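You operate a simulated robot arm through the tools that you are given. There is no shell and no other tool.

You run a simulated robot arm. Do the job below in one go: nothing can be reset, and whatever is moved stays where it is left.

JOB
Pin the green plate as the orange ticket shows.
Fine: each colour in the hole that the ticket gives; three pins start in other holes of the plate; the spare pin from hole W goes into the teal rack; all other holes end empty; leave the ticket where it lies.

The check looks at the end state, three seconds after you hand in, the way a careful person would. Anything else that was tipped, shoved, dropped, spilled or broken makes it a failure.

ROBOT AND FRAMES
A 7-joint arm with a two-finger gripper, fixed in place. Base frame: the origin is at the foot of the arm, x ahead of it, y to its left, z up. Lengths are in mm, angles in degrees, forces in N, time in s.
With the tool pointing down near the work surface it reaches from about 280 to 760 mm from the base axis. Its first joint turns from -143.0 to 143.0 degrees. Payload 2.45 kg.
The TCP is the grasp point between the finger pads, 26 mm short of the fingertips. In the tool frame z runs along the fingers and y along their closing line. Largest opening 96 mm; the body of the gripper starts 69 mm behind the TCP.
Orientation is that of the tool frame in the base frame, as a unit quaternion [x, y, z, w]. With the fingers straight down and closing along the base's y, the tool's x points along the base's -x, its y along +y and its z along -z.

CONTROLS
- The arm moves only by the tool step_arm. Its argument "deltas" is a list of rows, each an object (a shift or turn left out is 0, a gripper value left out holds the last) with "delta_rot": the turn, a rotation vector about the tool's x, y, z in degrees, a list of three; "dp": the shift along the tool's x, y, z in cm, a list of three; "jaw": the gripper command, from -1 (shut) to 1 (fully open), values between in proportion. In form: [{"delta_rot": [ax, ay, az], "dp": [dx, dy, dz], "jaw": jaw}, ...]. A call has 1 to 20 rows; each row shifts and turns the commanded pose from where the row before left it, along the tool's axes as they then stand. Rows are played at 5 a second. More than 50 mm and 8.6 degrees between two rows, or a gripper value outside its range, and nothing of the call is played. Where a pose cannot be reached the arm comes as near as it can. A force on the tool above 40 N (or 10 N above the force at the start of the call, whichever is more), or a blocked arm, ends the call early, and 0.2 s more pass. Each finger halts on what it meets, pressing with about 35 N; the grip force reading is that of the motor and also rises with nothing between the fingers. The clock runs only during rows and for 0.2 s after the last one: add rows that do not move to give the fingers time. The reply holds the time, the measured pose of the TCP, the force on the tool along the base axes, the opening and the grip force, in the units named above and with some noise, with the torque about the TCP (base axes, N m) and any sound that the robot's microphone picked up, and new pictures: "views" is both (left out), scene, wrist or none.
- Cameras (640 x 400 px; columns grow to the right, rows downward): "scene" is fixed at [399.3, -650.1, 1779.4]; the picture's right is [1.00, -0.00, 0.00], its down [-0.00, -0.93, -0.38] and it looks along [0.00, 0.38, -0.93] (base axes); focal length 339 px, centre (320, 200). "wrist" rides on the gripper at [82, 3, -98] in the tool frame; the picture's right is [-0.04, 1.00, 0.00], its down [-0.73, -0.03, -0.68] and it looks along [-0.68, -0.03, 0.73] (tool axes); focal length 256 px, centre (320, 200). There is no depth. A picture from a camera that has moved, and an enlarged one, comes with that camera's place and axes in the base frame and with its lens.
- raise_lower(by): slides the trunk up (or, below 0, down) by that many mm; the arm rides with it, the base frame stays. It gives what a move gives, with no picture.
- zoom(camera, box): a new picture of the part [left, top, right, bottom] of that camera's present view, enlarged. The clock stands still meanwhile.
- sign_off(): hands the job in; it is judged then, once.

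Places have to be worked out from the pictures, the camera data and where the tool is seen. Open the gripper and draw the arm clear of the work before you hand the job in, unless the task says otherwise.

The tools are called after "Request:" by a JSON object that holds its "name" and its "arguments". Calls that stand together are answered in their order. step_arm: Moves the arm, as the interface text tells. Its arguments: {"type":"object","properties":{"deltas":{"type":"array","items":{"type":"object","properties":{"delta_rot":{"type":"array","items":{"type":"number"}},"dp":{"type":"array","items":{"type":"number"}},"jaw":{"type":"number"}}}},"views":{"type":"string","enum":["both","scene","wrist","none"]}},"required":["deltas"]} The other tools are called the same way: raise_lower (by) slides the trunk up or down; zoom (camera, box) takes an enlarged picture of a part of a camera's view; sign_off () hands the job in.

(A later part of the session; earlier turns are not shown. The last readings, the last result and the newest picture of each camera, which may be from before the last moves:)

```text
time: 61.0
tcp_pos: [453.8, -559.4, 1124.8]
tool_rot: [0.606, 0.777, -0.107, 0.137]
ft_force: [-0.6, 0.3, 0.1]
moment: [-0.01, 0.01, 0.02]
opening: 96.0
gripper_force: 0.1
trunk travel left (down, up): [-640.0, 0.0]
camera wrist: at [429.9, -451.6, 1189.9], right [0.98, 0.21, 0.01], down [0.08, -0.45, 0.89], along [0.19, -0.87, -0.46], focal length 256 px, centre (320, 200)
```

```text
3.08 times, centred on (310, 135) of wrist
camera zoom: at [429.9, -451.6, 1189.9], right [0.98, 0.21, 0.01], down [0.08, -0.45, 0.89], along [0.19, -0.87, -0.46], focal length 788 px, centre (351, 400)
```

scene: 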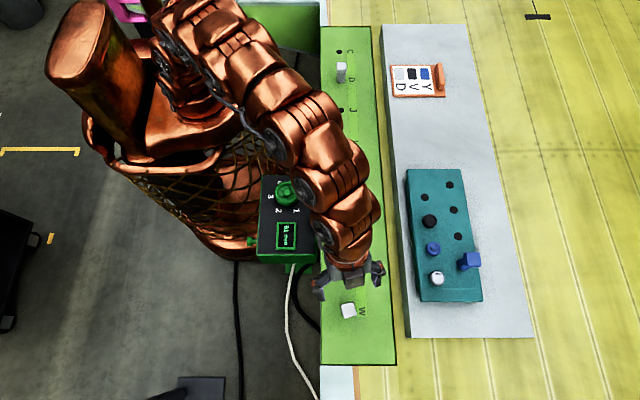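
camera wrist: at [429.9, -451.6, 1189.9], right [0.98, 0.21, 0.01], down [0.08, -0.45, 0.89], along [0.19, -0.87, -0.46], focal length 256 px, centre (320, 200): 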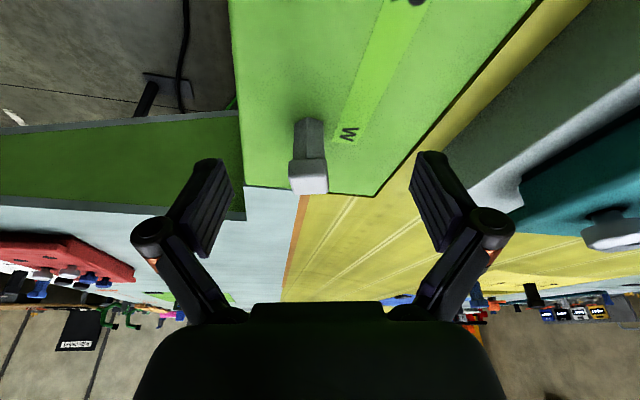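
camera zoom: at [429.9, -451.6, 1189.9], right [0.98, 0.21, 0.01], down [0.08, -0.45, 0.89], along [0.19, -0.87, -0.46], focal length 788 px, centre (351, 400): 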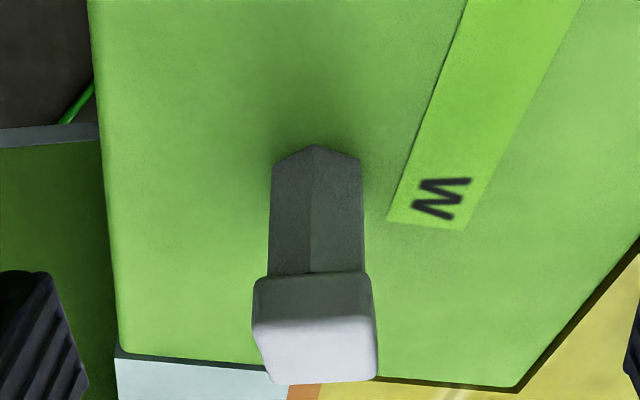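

With the tilt, the head yaw is about 15° and the closing line about 14°, so they are well aligned. I'll move the last 40 mm outward over W at this height and check the reach.

Request:
{"name": "step_arm", "arguments": {"deltas": [{"dp": [-0.925, -0.245, 0.3375], "jaw": 1}, {"dp": [-0.925, -0.245, 0.3375]}, {"dp": [-0.925, -0.245, 0.3375]}, {"dp": [-0.925, -0.245, 0.3375]}, {}, {}], "views": "both"}}

Request:
{"name": "zoom", "arguments": {"camera": "wrist", "box": [230, 90, 390, 220]}}

Request:
{"name": "zoom", "arguments": {"camera": "scene", "box": [310, 270, 390, 340]}}

```text
time: 62.4
tcp_pos: [451.5, -598.3, 1124.8]
tool_rot: [0.606, 0.776, -0.107, 0.137]
ft_force: [0.5, 0.0, 1.2]
moment: [0.02, 0.02, 0.03]
opening: 96.3
gripper_force: 0.1
trunk travel left (down, up): [-640.0, 0.0]
camera wrist: at [428.4, -490.9, 1189.3], right [0.98, 0.21, 0.01], down [0.08, -0.45, 0.89], along [0.19, -0.87, -0.46], focal length 256 px, centre (320, 200)
```

scene: 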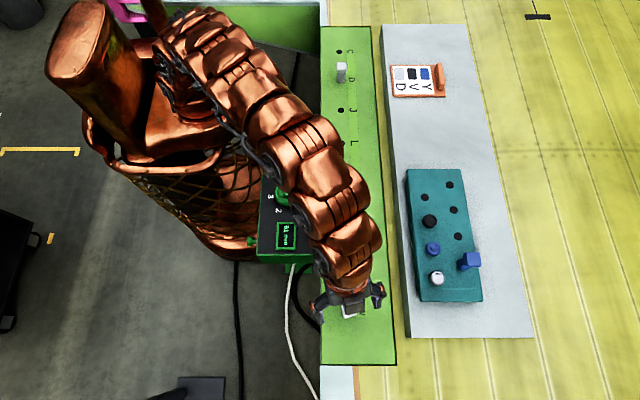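
wrist: 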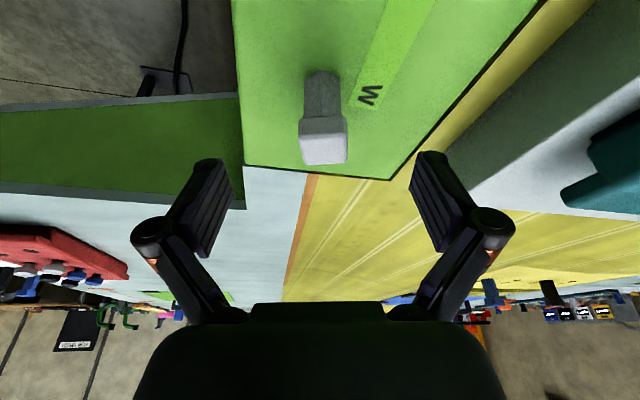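

```text
3.08 times, centred on (310, 155) of wrist
camera zoom: at [428.4, -490.9, 1189.3], right [0.98, 0.21, 0.01], down [0.08, -0.45, 0.89], along [0.19, -0.87, -0.46], focal length 788 px, centre (351, 338)
```

zoom: 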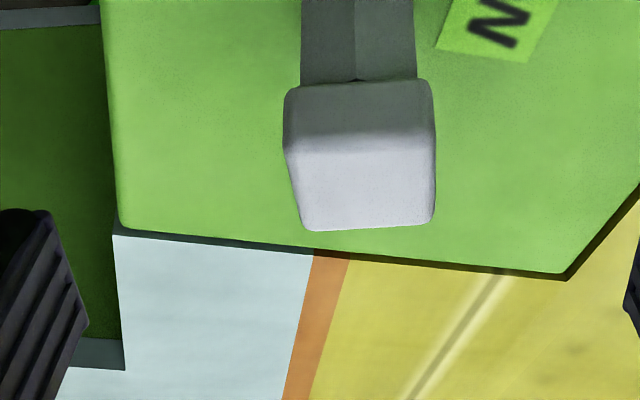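

```text
5.71 times, centred on (350, 305) of scene
camera zoom: at [399.3, -650.1, 1779.4], right [1.0, 0.0, 0.0], down [0.0, -0.93, -0.38], along [0.0, 0.38, -0.93], focal length 1937 px, centre (149, -400)
```

zoom: 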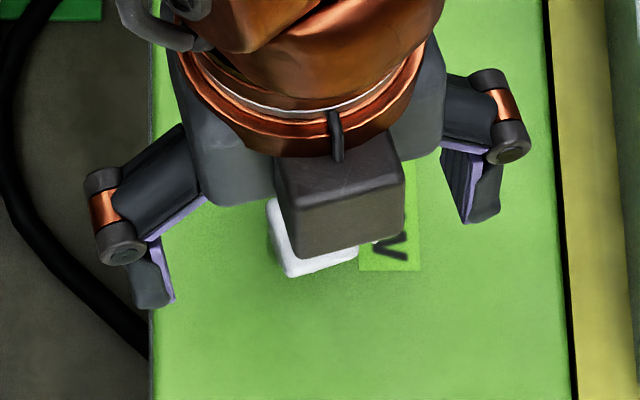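

Reach over W is fine with the tilt, and the head is about 2 mm toward +tool-y. I'll shift that much and descend vertically 26.5 mm around the head.

Request:
{"name": "step_arm", "arguments": {"deltas": [{"dp": [0, 0.2, 0], "jaw": 1}, {"dp": [0.302, 0, 0.83]}, {"dp": [0.302, 0, 0.83]}, {"dp": [0.302, 0, 0.83]}, {}, {}], "views": "wrist"}}

Request:
{"name": "zoom", "arguments": {"camera": "wrist", "box": [240, 100, 400, 230]}}

```text
time: 63.8
tcp_pos: [455.8, -598.2, 1100.3]
tool_rot: [0.607, 0.776, -0.106, 0.137]
ft_force: [0.0, -0.8, 0.1]
moment: [0.0, -0.01, -0.01]
opening: 96.1
gripper_force: 0.1
trunk travel left (down, up): [-640.0, 0.0]
camera wrist: at [432.1, -490.7, 1164.4], right [0.98, 0.21, 0.01], down [0.08, -0.45, 0.89], along [0.19, -0.87, -0.46], focal length 256 px, centre (320, 200)
```

wrist: 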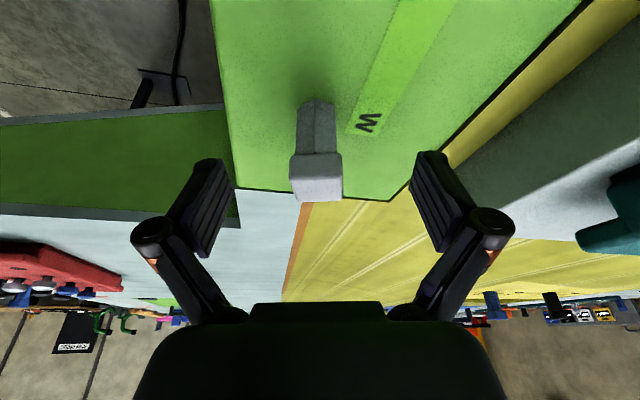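

```text
3.08 times, centred on (320, 165) of wrist
camera zoom: at [432.1, -490.7, 1164.4], right [0.98, 0.21, 0.01], down [0.08, -0.45, 0.89], along [0.19, -0.87, -0.46], focal length 788 px, centre (320, 308)
```

zoom: 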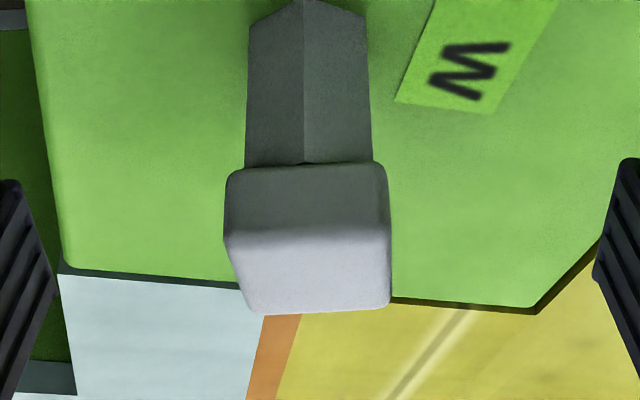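

The head is about 1.3 mm toward -tool-y, and slightly lower and nearer than the TCP. I'll trim by that and close on it.

Request:
{"name": "step_arm", "arguments": {"deltas": [{"dp": [0.256, -0.12, 0.12], "jaw": 1}, {}, {"jaw": 0}, {"jaw": -0.3}, {"jaw": -0.6}, {"jaw": -1}, {"jaw": -1}, {"jaw": -1}, {"jaw": -1}], "views": "wrist"}}

Request:
{"name": "zoom", "arguments": {"camera": "wrist", "box": [240, 100, 400, 230]}}

```text
time: 65.8
tcp_pos: [453.2, -595.5, 1096.5]
tool_rot: [0.606, 0.776, -0.107, 0.137]
ft_force: [-1.0, -0.2, 0.6]
moment: [-0.05, 0.0, 0.09]
opening: 24.3
gripper_force: 35.0
trunk travel left (down, up): [-640.0, 0.0]
camera wrist: at [430.4, -489.4, 1161.5], right [0.98, 0.21, 0.01], down [0.08, -0.45, 0.89], along [0.19, -0.87, -0.46], focal length 256 px, centre (320, 200)
```

wrist: 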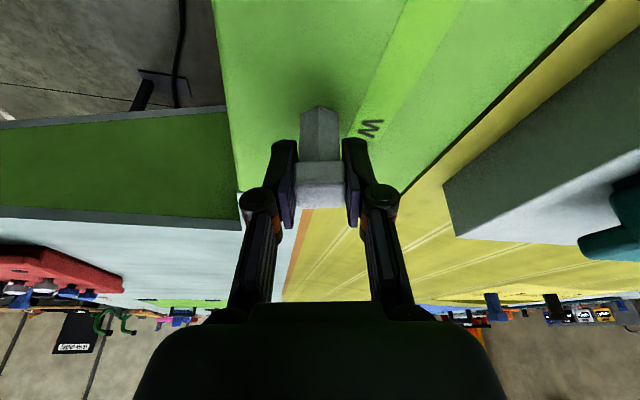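

```text
3.08 times, centred on (320, 165) of wrist
camera zoom: at [430.4, -489.4, 1161.5], right [0.98, 0.21, 0.01], down [0.08, -0.45, 0.89], along [0.19, -0.87, -0.46], focal length 788 px, centre (320, 308)
```

zoom: 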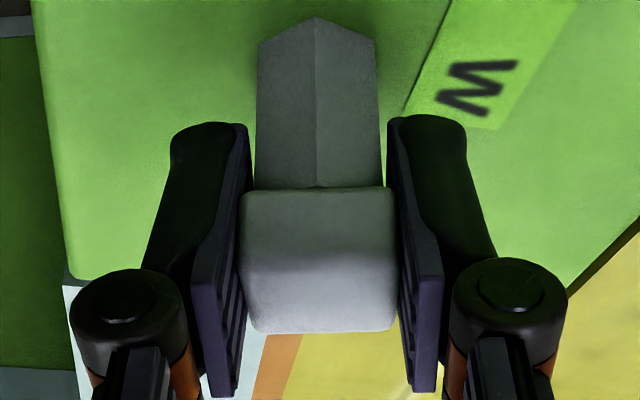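

The pin is gripped at 24.3 mm and the head sits right at the TCP. I'll lift vertically 30 mm (the stem is about 18 mm) in small rows.

Request:
{"name": "step_arm", "arguments": {"deltas": [{"dp": [-0.171, 0, -0.47]}, {"dp": [-0.171, 0, -0.47]}, {"dp": [-0.171, 0, -0.47]}, {"dp": [-0.171, 0, -0.47]}, {"dp": [-0.171, 0, -0.47]}, {"dp": [-0.171, 0, -0.47]}, {}, {}], "views": "both"}}

Request:
{"name": "zoom", "arguments": {"camera": "wrist", "box": [240, 60, 400, 200]}}

Request:
{"name": "zoom", "arguments": {"camera": "scene", "box": [310, 270, 390, 340]}}

```text
time: 67.6
tcp_pos: [453.8, -595.1, 1127.7]
tool_rot: [0.606, 0.776, -0.108, 0.137]
ft_force: [-0.6, -0.6, -0.6]
moment: [0.02, 0.05, 0.03]
opening: 24.1
gripper_force: 35.2
trunk travel left (down, up): [-640.0, 0.0]
camera wrist: at [429.7, -489.4, 1191.5], right [0.98, 0.21, 0.01], down [0.08, -0.45, 0.89], along [0.19, -0.87, -0.46], focal length 256 px, centre (320, 200)
```

scene: 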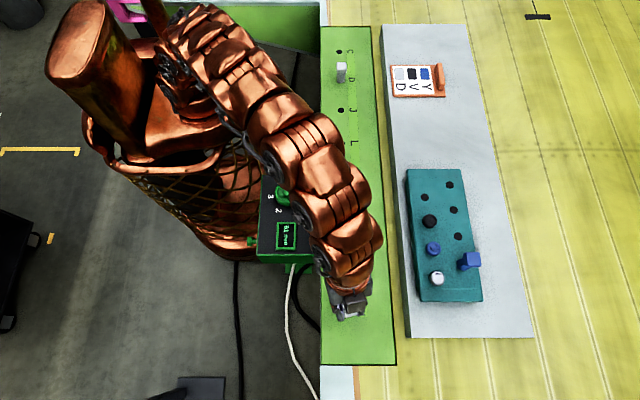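
wrist: 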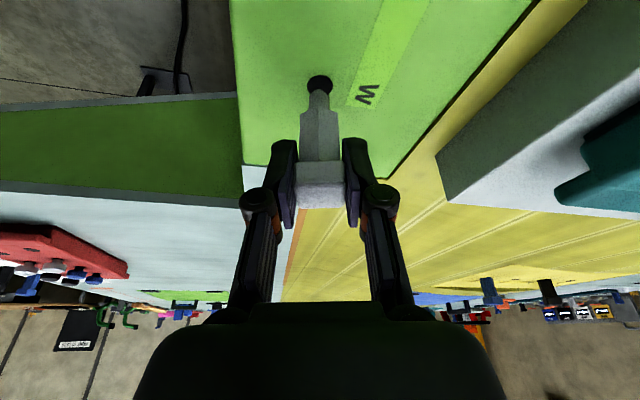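

```text
2.86 times, centred on (320, 130) of wrist
camera zoom: at [429.7, -489.4, 1191.5], right [0.98, 0.21, 0.01], down [0.08, -0.45, 0.89], along [0.19, -0.87, -0.46], focal length 731 px, centre (320, 400)
```

zoom: 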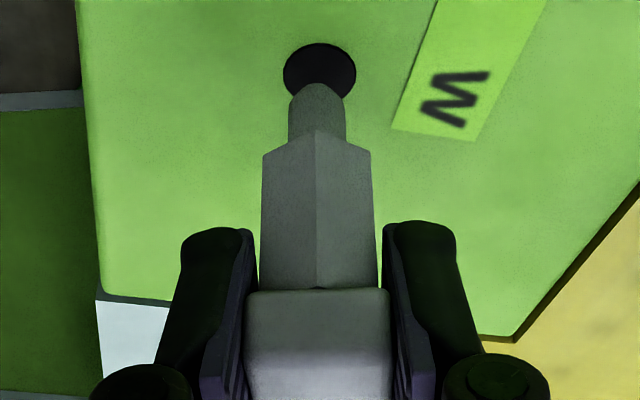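

```text
5.71 times, centred on (350, 305) of scene
camera zoom: at [399.3, -650.1, 1779.4], right [1.0, 0.0, 0.0], down [0.0, -0.93, -0.38], along [0.0, 0.38, -0.93], focal length 1937 px, centre (149, -400)
```

zoom: 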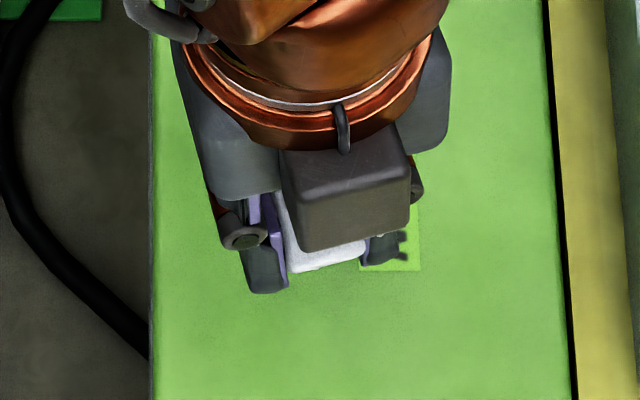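

The pin is out of W with its tip just above the hole. I'll move inward and up to about (454, -475, 1215), clear of everything.

Request:
{"name": "step_arm", "arguments": {"deltas": [{"dp": [1.112, 0.362, -1.203]}, {"dp": [1.112, 0.362, -1.203]}, {"dp": [1.112, 0.362, -1.203]}, {"dp": [1.112, 0.362, -1.203]}, {"dp": [0.704, 0.29, -1.47]}, {"dp": [0.704, 0.29, -1.47]}, {"dp": [0.704, 0.29, -1.47]}, {"dp": [0.704, 0.29, -1.47]}, {"dp": [0.704, 0.29, -1.47]}, {}, {}], "views": "both"}}

Request:
{"name": "zoom", "arguments": {"camera": "scene", "box": [395, 160, 495, 310]}}

Request:
{"name": "zoom", "arguments": {"camera": "wrist", "box": [400, 60, 640, 220]}}

```text
time: 70.0
tcp_pos: [452.9, -478.3, 1212.1]
tool_rot: [0.606, 0.776, -0.107, 0.137]
ft_force: [0.0, -0.8, -1.1]
moment: [0.0, 0.01, 0.0]
opening: 24.5
gripper_force: 34.9
trunk travel left (down, up): [-640.0, 0.0]
camera wrist: at [430.0, -370.5, 1277.1], right [0.98, 0.21, 0.01], down [0.08, -0.45, 0.89], along [0.19, -0.87, -0.46], focal length 256 px, centre (320, 200)
```

scene: 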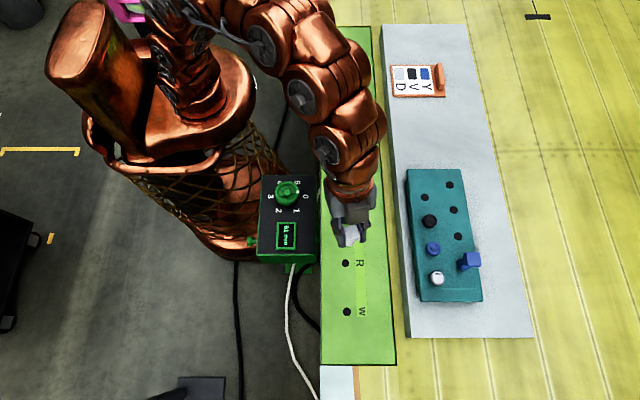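
wrist: 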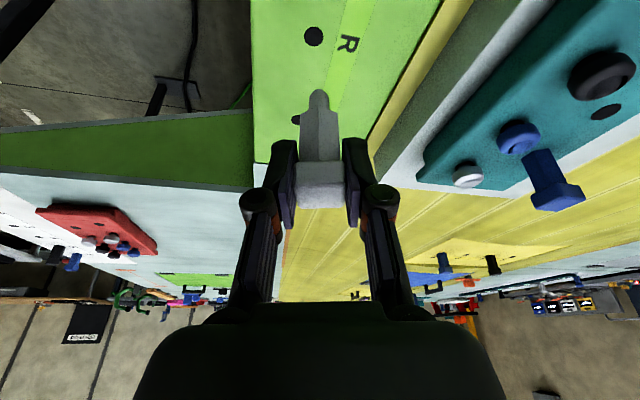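

```text
2.67 times, centred on (445, 235) of scene
camera zoom: at [399.3, -650.1, 1779.4], right [1.0, 0.0, 0.0], down [0.0, -0.93, -0.38], along [0.0, 0.38, -0.93], focal length 904 px, centre (-13, 107)
```

zoom: 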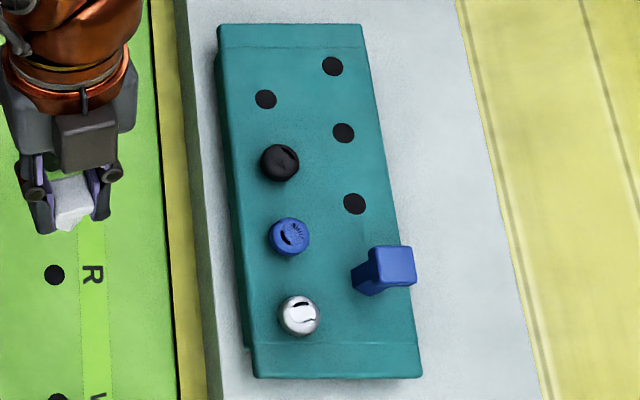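

```text
2.50 times, centred on (520, 140) of wrist
camera zoom: at [430.0, -370.5, 1277.1], right [0.98, 0.21, 0.01], down [0.08, -0.45, 0.89], along [0.19, -0.87, -0.46], focal length 640 px, centre (-180, 350)
```

zoom: 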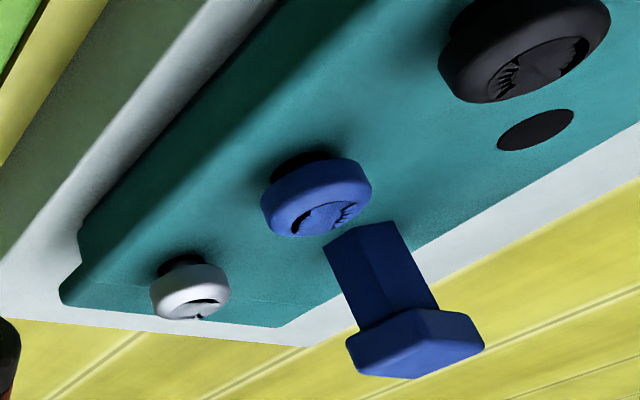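

The rack top is at z≈1138, and its nearest free hole is the left column's top one at about (614, -381), with the black round pin 55 mm away in -y. I'll yaw the tool +31° about the vertical (pin stays upright) so the tilt points radially, then move to a pre-hover beside the rack.

Request:
{"name": "step_arm", "arguments": {"deltas": [{"delta_rot": [-2.65, 0, -7.283]}, {"delta_rot": [-2.65, 0, -7.283]}, {"delta_rot": [-2.65, 0, -7.283]}, {"delta_rot": [-2.65, 0, -7.283]}, {}, {"dp": [-0.343, 2.18, 0.054]}, {"dp": [-0.343, 2.18, 0.054]}, {"dp": [-0.343, 2.18, 0.054]}, {"dp": [-0.343, 2.18, 0.054]}, {"dp": [-0.343, 2.18, 0.054]}, {"dp": [-0.343, 2.18, 0.054]}, {}, {}], "views": "both"}}

Request:
{"name": "zoom", "arguments": {"camera": "scene", "box": [360, 130, 500, 230]}}

```text
time: 72.8
tcp_pos: [559.5, -397.8, 1217.1]
tool_rot: [0.376, 0.91, -0.066, 0.161]
ft_force: [0.0, 1.0, 0.6]
moment: [-0.03, 0.04, 0.03]
opening: 24.5
gripper_force: 35.1
trunk travel left (down, up): [-640.0, 0.0]
camera wrist: at [483.7, -318.4, 1282.9], right [0.73, 0.68, 0.01], down [0.3, -0.34, 0.89], along [0.61, -0.65, -0.46], focal length 256 px, centre (320, 200)
```

scene: 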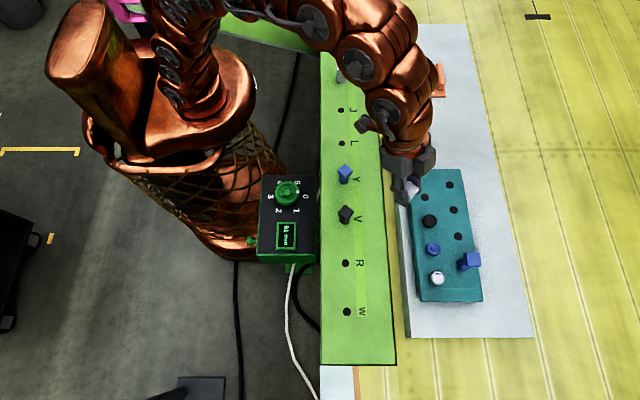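
wrist: 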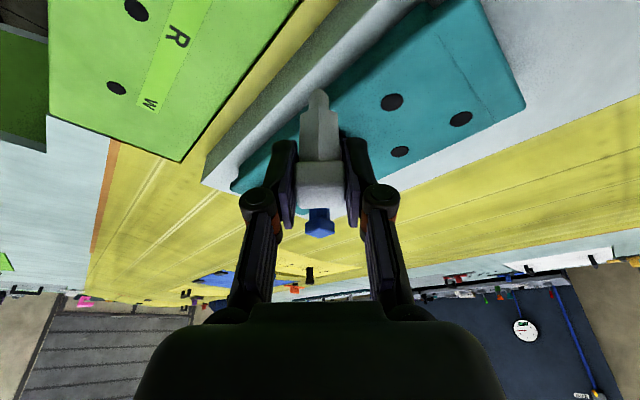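

```text
4.00 times, centred on (430, 180) of scene
camera zoom: at [399.3, -650.1, 1779.4], right [1.0, 0.0, 0.0], down [0.0, -0.93, -0.38], along [0.0, 0.38, -0.93], focal length 1356 px, centre (-120, 280)
```

zoom: 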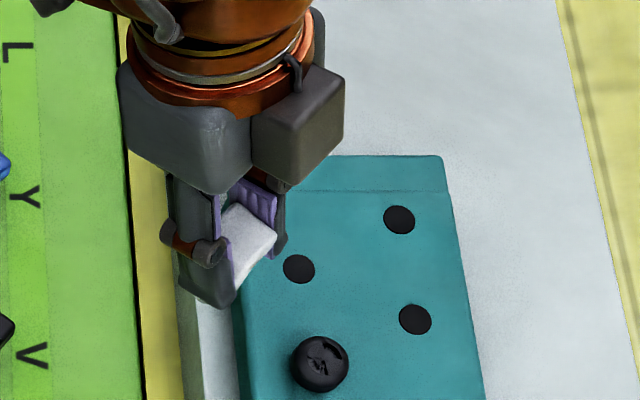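

The left-column free hole is visible at wrist (392,102). I'll zoom in to locate it precisely.

Request:
{"name": "zoom", "arguments": {"camera": "wrist", "box": [280, 70, 480, 195]}}

```text
3.20 times, centred on (380, 132) of wrist
camera zoom: at [483.7, -318.4, 1282.9], right [0.73, 0.68, 0.01], down [0.3, -0.34, 0.89], along [0.61, -0.65, -0.46], focal length 819 px, centre (128, 416)
```

zoom: 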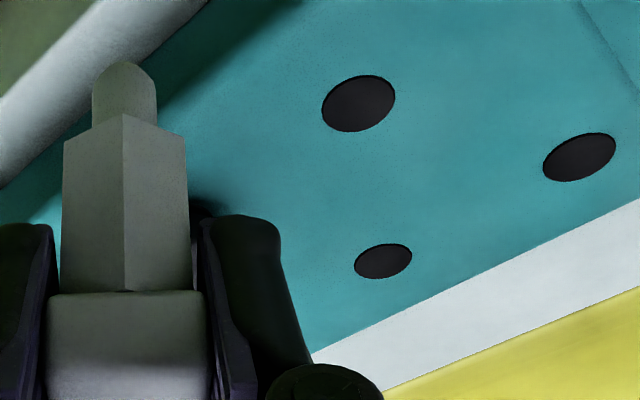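

The hole is roughly (+53, +18) mm from the TCP. I'll move there at the same height and check the reach.

Request:
{"name": "step_arm", "arguments": {"deltas": [{"dp": [-0.582, 1.273, 0.2115]}, {"dp": [-0.582, 1.273, 0.2115]}, {"dp": [-0.582, 1.273, 0.2115]}, {"dp": [-0.582, 1.273, 0.2115]}, {}, {}, {}], "views": "both"}}

Request:
{"name": "zoom", "arguments": {"camera": "wrist", "box": [240, 60, 400, 160]}}

Request:
{"name": "zoom", "arguments": {"camera": "scene", "box": [395, 165, 475, 215]}}

```text
time: 74.4
tcp_pos: [612.6, -380.9, 1218.9]
tool_rot: [0.377, 0.91, -0.067, 0.161]
ft_force: [-0.4, -1.0, -1.0]
moment: [0.0, 0.01, 0.0]
opening: 24.6
gripper_force: 35.3
trunk travel left (down, up): [-640.0, 0.0]
camera wrist: at [536.9, -300.6, 1283.5], right [0.73, 0.68, 0.01], down [0.3, -0.34, 0.89], along [0.61, -0.65, -0.46], focal length 256 px, centre (320, 200)
```

scene: 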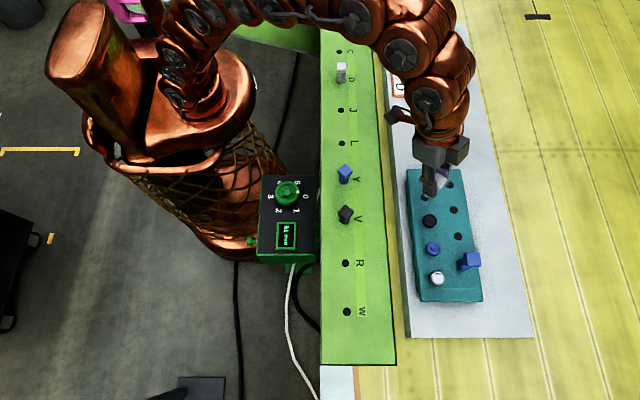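
wrist: 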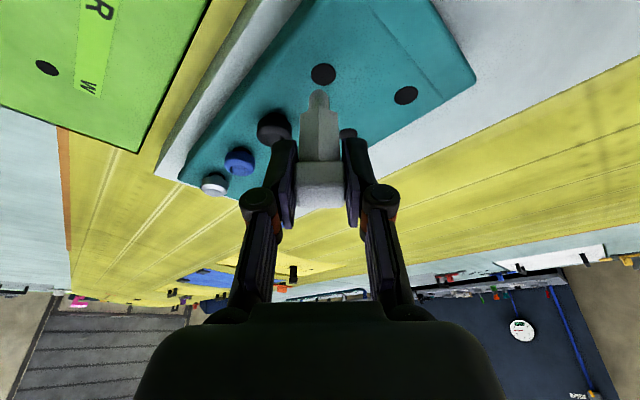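

```text
4.00 times, centred on (320, 110) of wrist
camera zoom: at [536.9, -300.6, 1283.5], right [0.73, 0.68, 0.01], down [0.3, -0.34, 0.89], along [0.61, -0.65, -0.46], focal length 1024 px, centre (320, 560)
```

zoom: 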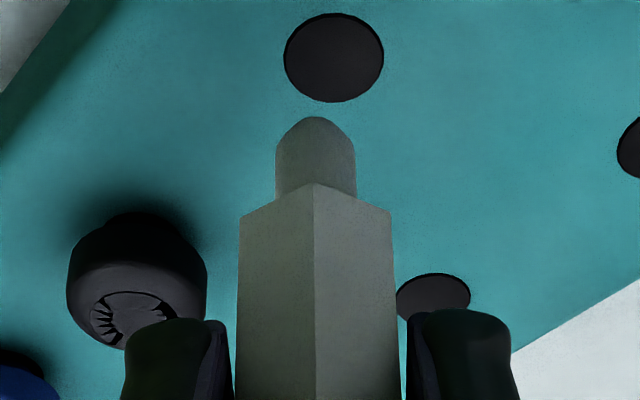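

```text
8.00 times, centred on (435, 190) of scene
camera zoom: at [399.3, -650.1, 1779.4], right [1.0, 0.0, 0.0], down [0.0, -0.93, -0.38], along [0.0, 0.38, -0.93], focal length 2712 px, centre (-600, 280)
```

zoom: 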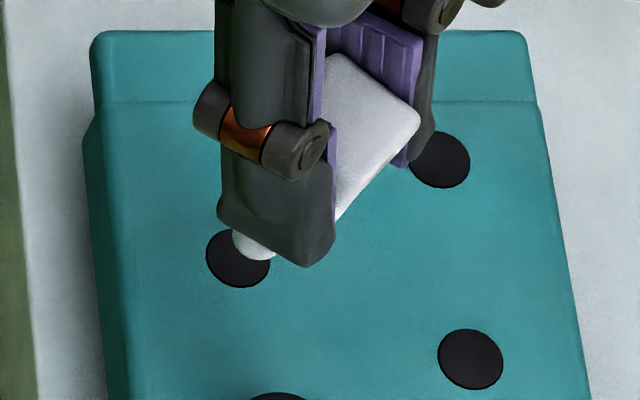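

The arm is over the free rack hole with no reach problem. The stem is about 3–5 mm short along +tool-y, so I'll shift +3.5 mm, drop 6 mm to reduce parallax, and re-measure.

Request:
{"name": "step_arm", "arguments": {"deltas": [{"dp": [0, 0.35, 0]}, {"dp": [0.205, 0, 0.564]}, {}, {}, {}], "views": "wrist"}}

Request:
{"name": "zoom", "arguments": {"camera": "wrist", "box": [280, 65, 360, 115]}}

Request:
{"name": "zoom", "arguments": {"camera": "scene", "box": [409, 182, 449, 207]}}

```text
time: 75.6
tcp_pos: [614.5, -379.1, 1213.0]
tool_rot: [0.377, 0.91, -0.067, 0.16]
ft_force: [0.3, 0.1, -1.0]
moment: [0.0, 0.03, 0.04]
opening: 24.4
gripper_force: 34.6
trunk travel left (down, up): [-640.0, 0.0]
camera wrist: at [538.9, -298.1, 1277.4], right [0.73, 0.68, 0.01], down [0.3, -0.34, 0.89], along [0.61, -0.65, -0.46], focal length 256 px, centre (320, 200)
```

wrist: 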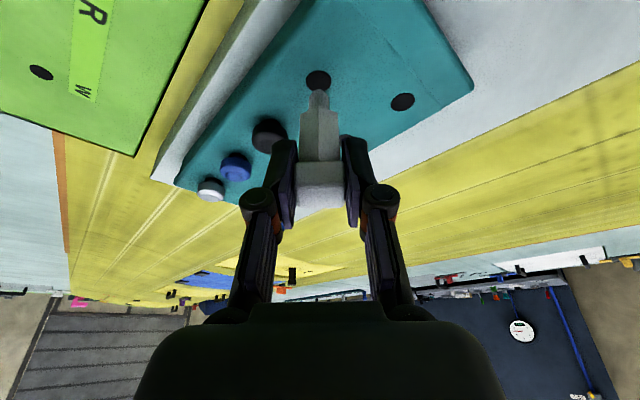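

```text
8.00 times, centred on (320, 90) of wrist
camera zoom: at [538.9, -298.1, 1277.4], right [0.73, 0.68, 0.01], down [0.3, -0.34, 0.89], along [0.61, -0.65, -0.46], focal length 2048 px, centre (320, 1080)
```

zoom: 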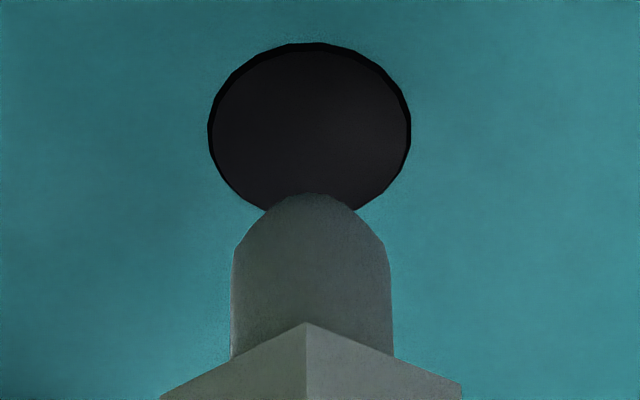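

```text
16.00 times, centred on (429, 194) of scene
camera zoom: at [399.3, -650.1, 1779.4], right [1.0, 0.0, 0.0], down [0.0, -0.93, -0.38], along [0.0, 0.38, -0.93], focal length 5424 px, centre (-1424, 288)
```

zoom: 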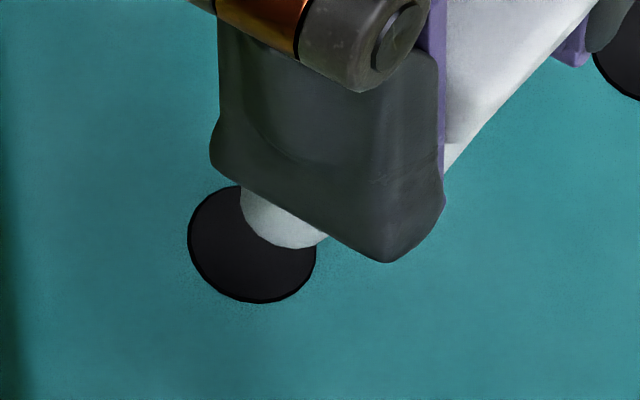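

Scene and wrist together put the stem about 1.2 mm too far forward and 0.7 mm too far along tool-y. I'll correct that and lower another 6 mm for a final look.

Request:
{"name": "step_arm", "arguments": {"deltas": [{"dp": [0.113, -0.07, -0.041]}, {"dp": [0.205, 0, 0.564]}, {}, {}, {}], "views": "wrist"}}

Request:
{"name": "zoom", "arguments": {"camera": "wrist", "box": [280, 65, 360, 115]}}

Request:
{"name": "zoom", "arguments": {"camera": "scene", "box": [409, 182, 449, 207]}}

```text
time: 76.8
tcp_pos: [614.8, -378.2, 1205.8]
tool_rot: [0.376, 0.91, -0.066, 0.16]
ft_force: [-0.5, 0.5, -0.6]
moment: [0.01, -0.04, 0.0]
opening: 24.2
gripper_force: 35.5
trunk travel left (down, up): [-640.0, 0.0]
camera wrist: at [539.2, -297.8, 1270.9], right [0.73, 0.68, 0.01], down [0.3, -0.34, 0.89], along [0.61, -0.65, -0.46], focal length 256 px, centre (320, 200)
```

wrist: 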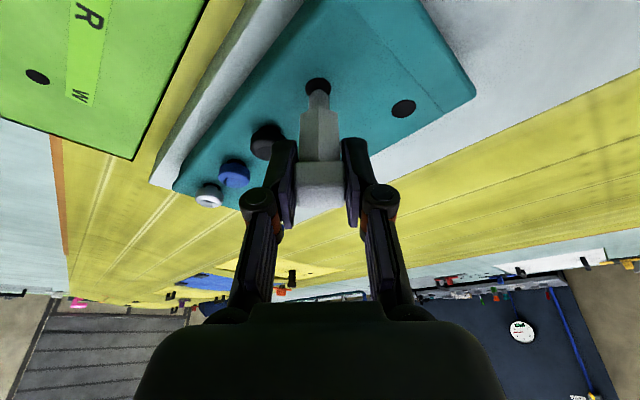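

```text
8.00 times, centred on (320, 90) of wrist
camera zoom: at [539.2, -297.8, 1270.9], right [0.73, 0.68, 0.01], down [0.3, -0.34, 0.89], along [0.61, -0.65, -0.46], focal length 2048 px, centre (320, 1080)
```

zoom: 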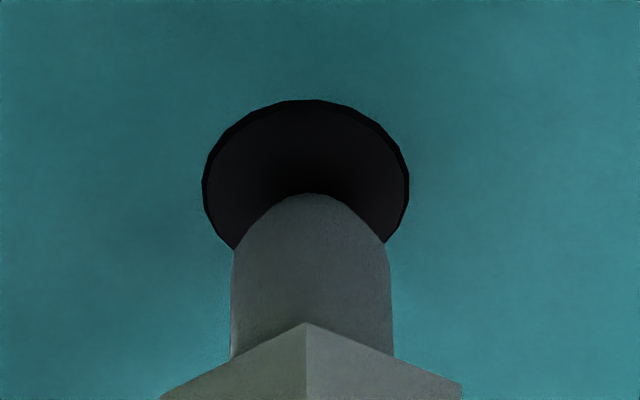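

```text
16.00 times, centred on (429, 194) of scene
camera zoom: at [399.3, -650.1, 1779.4], right [1.0, 0.0, 0.0], down [0.0, -0.93, -0.38], along [0.0, 0.38, -0.93], focal length 5424 px, centre (-1424, 288)
```

zoom: 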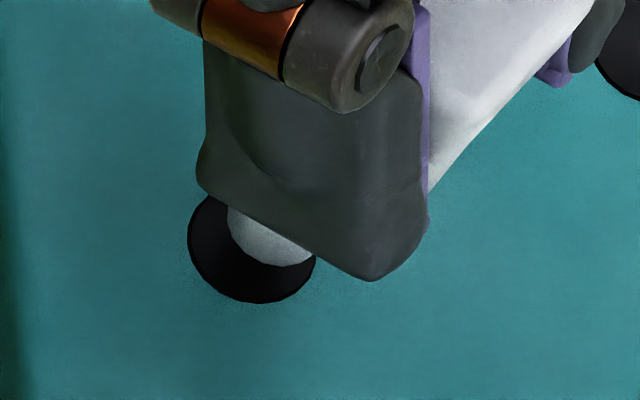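

With the rack top nearer z≈1136, both views put the stem within about 1 mm of the hole centre. I'll trim slightly and lower 10 mm gently, watching the force for rim contact.

Request:
{"name": "step_arm", "arguments": {"deltas": [{"dp": [0.038, -0.06, -0.014]}, {"dp": [0.0684, 0, 0.188]}, {"dp": [0.0684, 0, 0.188]}, {"dp": [0.0684, 0, 0.188]}, {"dp": [0.0684, 0, 0.188]}, {"dp": [0.0684, 0, 0.188]}, {}], "views": "both"}}

Request:
{"name": "zoom", "arguments": {"camera": "wrist", "box": [280, 65, 360, 115]}}

Request:
{"name": "zoom", "arguments": {"camera": "scene", "box": [409, 182, 449, 207]}}

```text
time: 78.4
tcp_pos: [614.9, -377.0, 1197.0]
tool_rot: [0.377, 0.91, -0.066, 0.16]
ft_force: [-0.5, -0.7, -0.8]
moment: [0.0, 0.01, -0.02]
opening: 24.4
gripper_force: 35.2
trunk travel left (down, up): [-640.0, 0.0]
camera wrist: at [538.7, -297.4, 1261.0], right [0.73, 0.68, 0.01], down [0.3, -0.34, 0.89], along [0.61, -0.65, -0.46], focal length 256 px, centre (320, 200)
```

scene: 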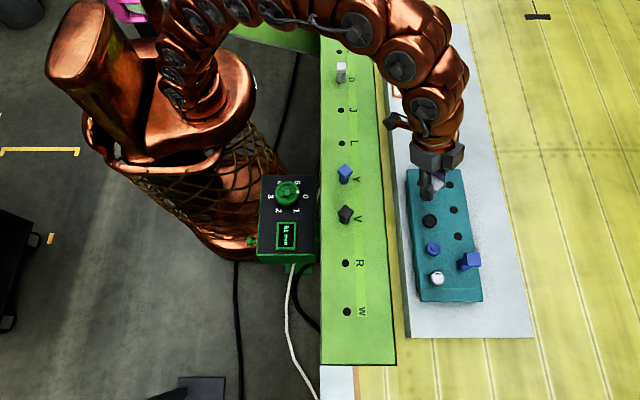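
wrist: 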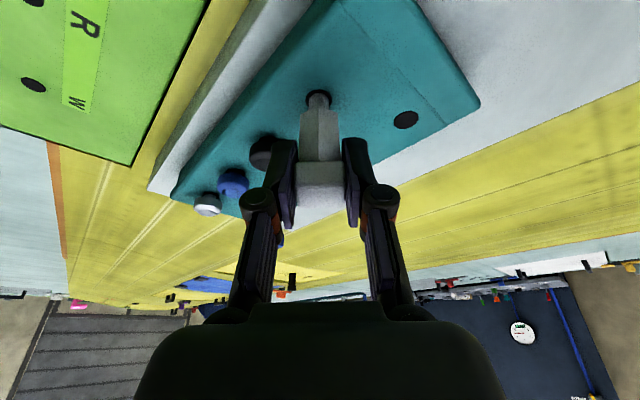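

```text
8.00 times, centred on (320, 90) of wrist
camera zoom: at [538.7, -297.4, 1261.0], right [0.73, 0.68, 0.01], down [0.3, -0.34, 0.89], along [0.61, -0.65, -0.46], focal length 2048 px, centre (320, 1080)
```

zoom: 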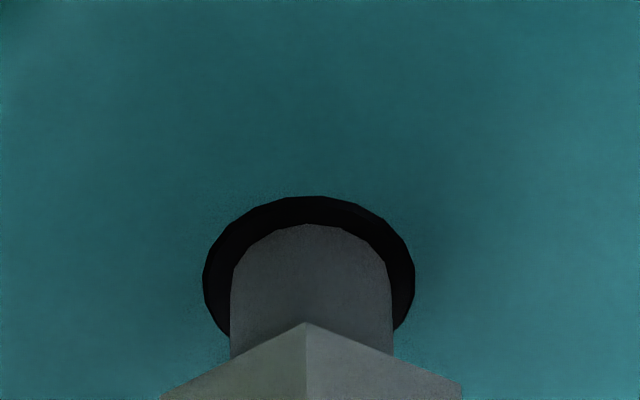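

```text
16.00 times, centred on (429, 194) of scene
camera zoom: at [399.3, -650.1, 1779.4], right [1.0, 0.0, 0.0], down [0.0, -0.93, -0.38], along [0.0, 0.38, -0.93], focal length 5424 px, centre (-1424, 288)
```

zoom: 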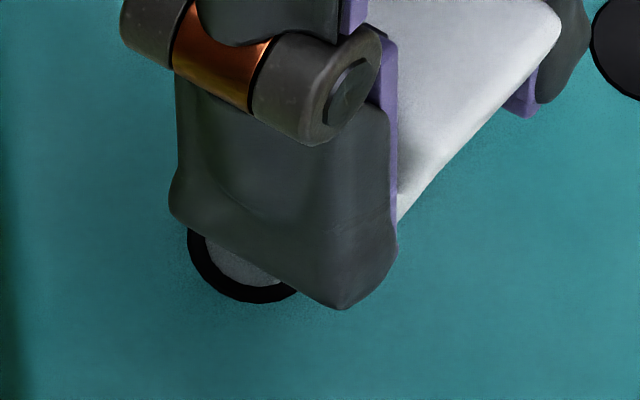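

The stem tip is inside the rack hole, with an even gap around it in both views and no force. I'll continue down 13 mm.

Request:
{"name": "step_arm", "arguments": {"deltas": [{"dp": [0.0684, 0, 0.188]}, {"dp": [0.0684, 0, 0.188]}, {"dp": [0.0684, 0, 0.188]}, {"dp": [0.0684, 0, 0.188]}, {"dp": [0.0684, 0, 0.188]}, {"dp": [0.0684, 0, 0.188]}, {"dp": [0.0342, 0, 0.094]}, {}], "views": "both"}}

Request:
{"name": "zoom", "arguments": {"camera": "wrist", "box": [260, 80, 380, 180]}}

Request:
{"name": "zoom", "arguments": {"camera": "scene", "box": [409, 177, 457, 212]}}

```text
time: 80.2
tcp_pos: [613.0, -378.6, 1183.5]
tool_rot: [0.377, 0.91, -0.067, 0.161]
ft_force: [-0.5, 0.4, -0.7]
moment: [0.0, -0.02, -0.03]
opening: 24.0
gripper_force: 35.4
trunk travel left (down, up): [-640.0, 0.0]
camera wrist: at [538.4, -297.7, 1248.0], right [0.73, 0.68, 0.01], down [0.3, -0.34, 0.89], along [0.61, -0.65, -0.46], focal length 256 px, centre (320, 200)
```

scene: 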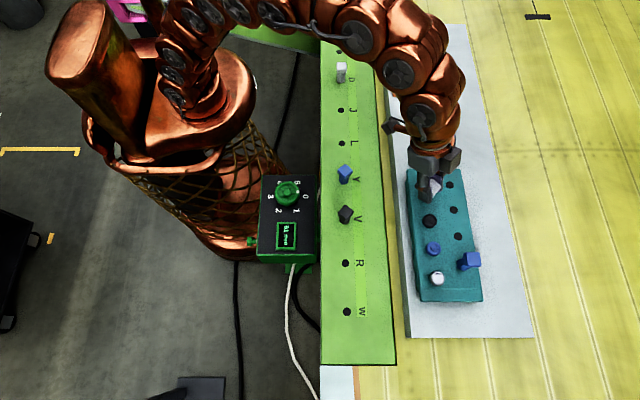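
wrist: 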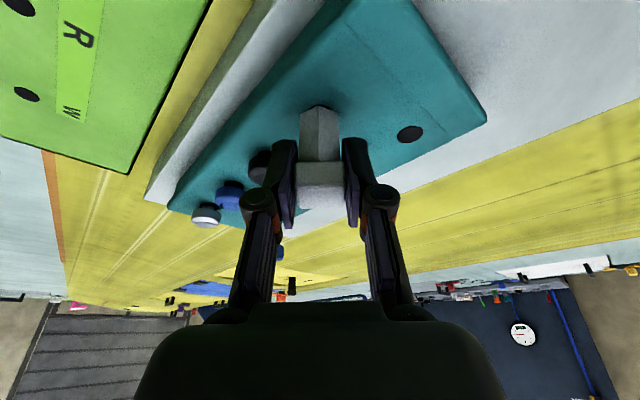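

```text
4.00 times, centred on (320, 130) of wrist
camera zoom: at [538.4, -297.7, 1248.0], right [0.73, 0.68, 0.01], down [0.3, -0.34, 0.89], along [0.61, -0.65, -0.46], focal length 1024 px, centre (320, 480)
```

zoom: 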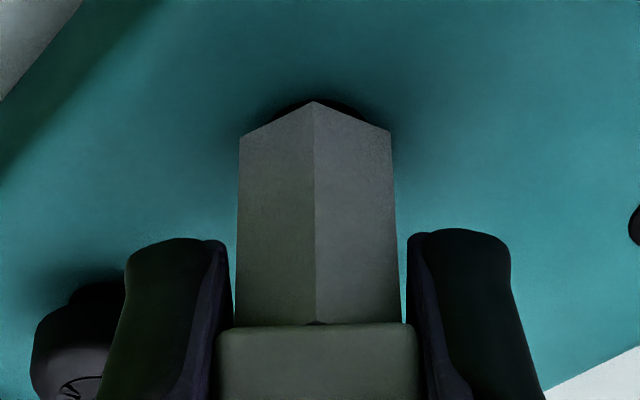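

```text
11.43 times, centred on (433, 194) of scene
camera zoom: at [399.3, -650.1, 1779.4], right [1.0, 0.0, 0.0], down [0.0, -0.93, -0.38], along [0.0, 0.38, -0.93], focal length 3874 px, centre (-971, 263)
```

zoom: 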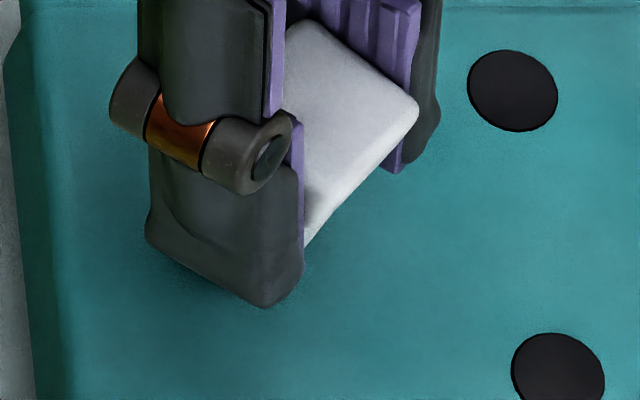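

The shoulder is a few mm above the rack, since a sliver of hole is still visible. I'll lower in 1 mm rows, checking the force.

Request:
{"name": "step_arm", "arguments": {"deltas": [{"dp": [0.0342, 0, 0.094]}, {"dp": [0.0342, 0, 0.094]}, {"dp": [0.0171, 0, 0.047]}, {}], "views": "wrist"}}

Request:
{"name": "zoom", "arguments": {"camera": "wrist", "box": [260, 80, 380, 180]}}

```text
time: 81.2
tcp_pos: [612.9, -377.1, 1181.3]
tool_rot: [0.377, 0.91, -0.066, 0.16]
ft_force: [-0.9, -0.6, -1.6]
moment: [-0.01, 0.04, -0.02]
opening: 24.6
gripper_force: 35.2
trunk travel left (down, up): [-640.0, 0.0]
camera wrist: at [537.8, -297.8, 1244.7], right [0.73, 0.68, 0.01], down [0.3, -0.34, 0.89], along [0.61, -0.65, -0.46], focal length 256 px, centre (320, 200)
```

wrist: 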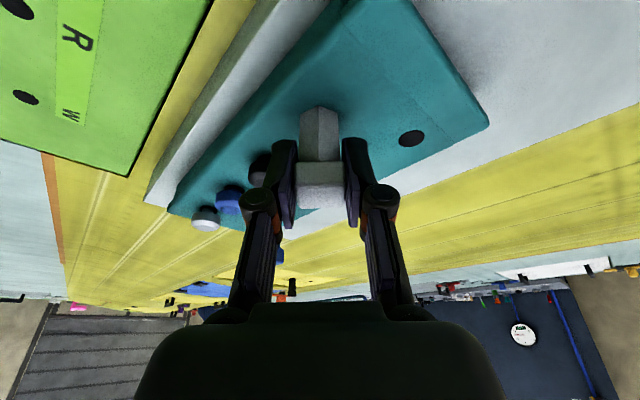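

```text
4.00 times, centred on (320, 130) of wrist
camera zoom: at [537.8, -297.8, 1244.7], right [0.73, 0.68, 0.01], down [0.3, -0.34, 0.89], along [0.61, -0.65, -0.46], focal length 1024 px, centre (320, 480)
```

zoom: 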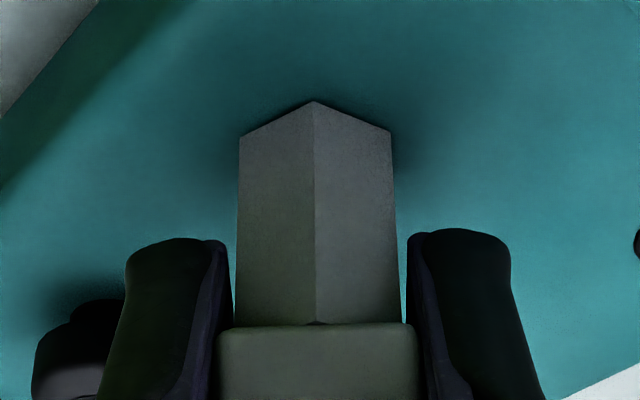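

It is nearly touching, with the hole no longer visible and a tight contact shadow. I'll lower one more mm in half-mm rows.

Request:
{"name": "step_arm", "arguments": {"deltas": [{"dp": [0.0171, 0, 0.047]}, {"dp": [0.0171, 0, 0.047]}, {}], "views": "wrist"}}

Request:
{"name": "zoom", "arguments": {"camera": "wrist", "box": [260, 80, 380, 180]}}

```text
time: 82.0
tcp_pos: [613.2, -377.4, 1180.2]
tool_rot: [0.377, 0.91, -0.066, 0.161]
ft_force: [0.6, -0.8, -0.7]
moment: [-0.02, 0.02, -0.01]
opening: 24.1
gripper_force: 35.4
trunk travel left (down, up): [-640.0, 0.0]
camera wrist: at [538.4, -297.8, 1244.1], right [0.73, 0.68, 0.01], down [0.3, -0.34, 0.89], along [0.61, -0.65, -0.46], focal length 256 px, centre (320, 200)
```

wrist: 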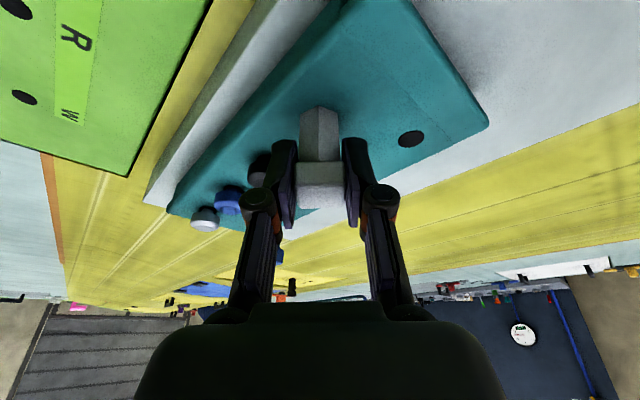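

```text
4.00 times, centred on (320, 130) of wrist
camera zoom: at [538.4, -297.8, 1244.1], right [0.73, 0.68, 0.01], down [0.3, -0.34, 0.89], along [0.61, -0.65, -0.46], focal length 1024 px, centre (320, 480)
```

zoom: 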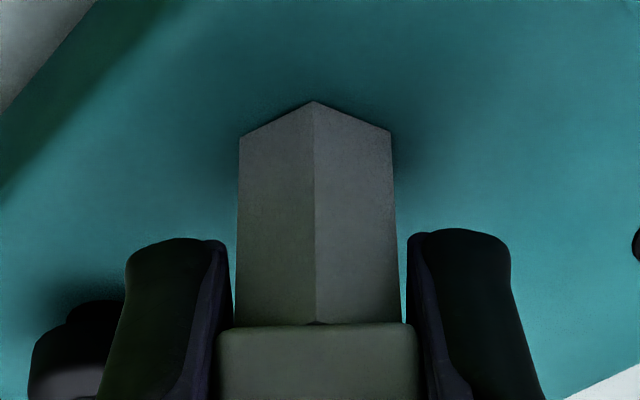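

Force is still near zero and the gap is under 1 mm, so it is safe to release. I'll open only to about 48 mm to stay clear of the black round pin.

Request:
{"name": "step_arm", "arguments": {"deltas": [{"jaw": -0.4}, {"jaw": -0.2}, {"jaw": 0}, {"jaw": 0}, {"jaw": 0}], "views": "both"}}

Request:
{"name": "zoom", "arguments": {"camera": "wrist", "box": [230, 80, 390, 220]}}

Request:
{"name": "zoom", "arguments": {"camera": "scene", "box": [400, 165, 464, 225]}}

```text
time: 83.2
tcp_pos: [614.4, -377.3, 1179.7]
tool_rot: [0.377, 0.91, -0.067, 0.16]
ft_force: [-0.1, -0.6, -1.4]
moment: [0.01, 0.0, -0.01]
opening: 48.0
gripper_force: 0.0
trunk travel left (down, up): [-640.0, 0.0]
camera wrist: at [538.3, -297.8, 1244.2], right [0.73, 0.68, 0.01], down [0.3, -0.34, 0.89], along [0.61, -0.65, -0.46], focal length 256 px, centre (320, 200)
```

scene: 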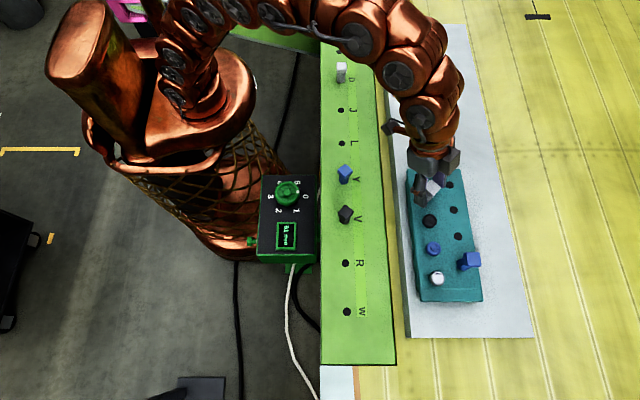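
wrist: 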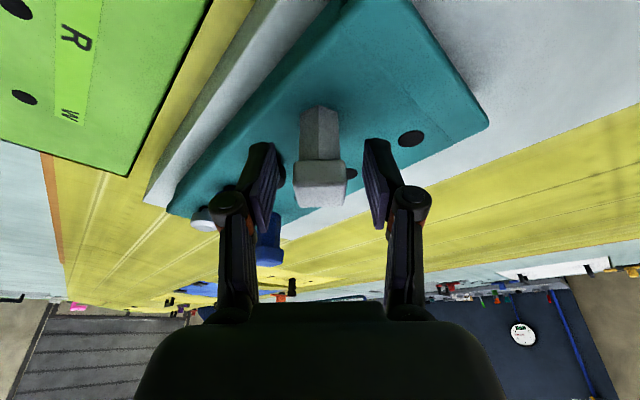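

```text
2.86 times, centred on (310, 150) of wrist
camera zoom: at [538.3, -297.8, 1244.2], right [0.73, 0.68, 0.01], down [0.3, -0.34, 0.89], along [0.61, -0.65, -0.46], focal length 731 px, centre (349, 343)
```

zoom: 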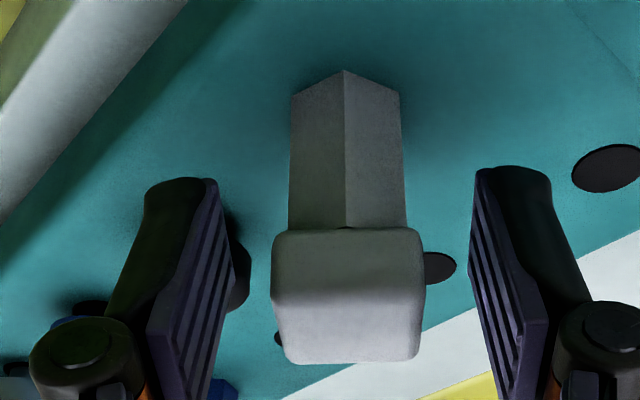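

```text
6.67 times, centred on (432, 195) of scene
camera zoom: at [399.3, -650.1, 1779.4], right [1.0, 0.0, 0.0], down [0.0, -0.93, -0.38], along [0.0, 0.38, -0.93], focal length 2260 px, centre (-427, 233)
```

zoom: 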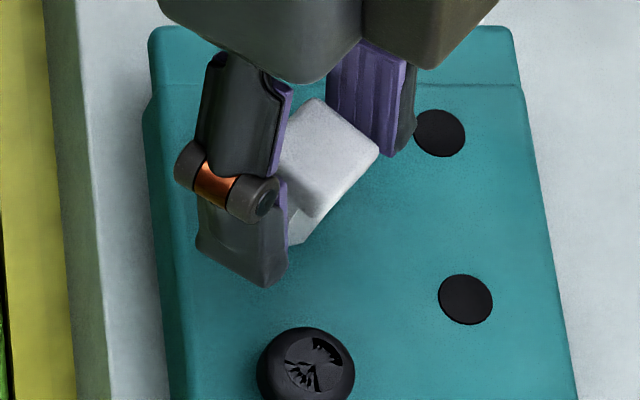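

The spare pin stands seated in the rack and the fingers are clear of it. I'll back out along the tool axis, then retreat inward and up.

Request:
{"name": "step_arm", "arguments": {"deltas": [{"dp": [0, 0, -1]}, {"dp": [0, 0, -1.5]}, {"dp": [0, 0, -2]}, {"dp": [0, 0, -2]}, {"dp": [0, 0, -1.5]}, {}, {"dp": [1.78, -1.886, -1.536]}, {"dp": [1.78, -1.886, -1.536]}, {"dp": [1.78, -1.886, -1.536]}, {"dp": [1.78, -1.886, -1.536]}, {"dp": [1.78, -1.886, -1.536]}, {"dp": [1.78, -1.886, -1.536]}, {"dp": [1.78, -1.886, -1.536]}, {"dp": [1.78, -1.886, -1.536]}, {"dp": [1.78, -1.886, -1.536]}, {}, {}], "views": "both"}}

```text
time: 86.8
tcp_pos: [332.7, -338.2, 1331.1]
tool_rot: [0.377, 0.91, -0.067, 0.16]
ft_force: [-0.3, -0.6, 0.3]
moment: [-0.04, -0.02, -0.01]
opening: 48.0
gripper_force: 0.0
trunk travel left (down, up): [-640.0, 0.0]
camera wrist: at [257.5, -258.4, 1394.9], right [0.73, 0.68, 0.01], down [0.3, -0.34, 0.89], along [0.61, -0.65, -0.46], focal length 256 px, centre (320, 200)
```

scene: 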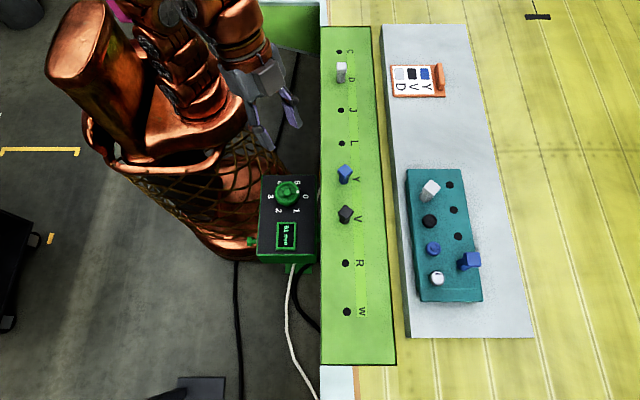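
wrist: 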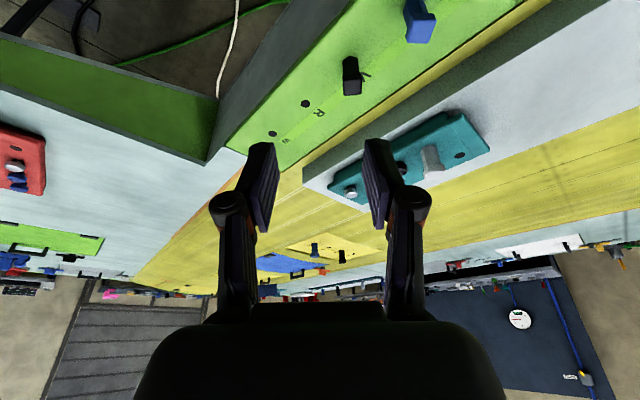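

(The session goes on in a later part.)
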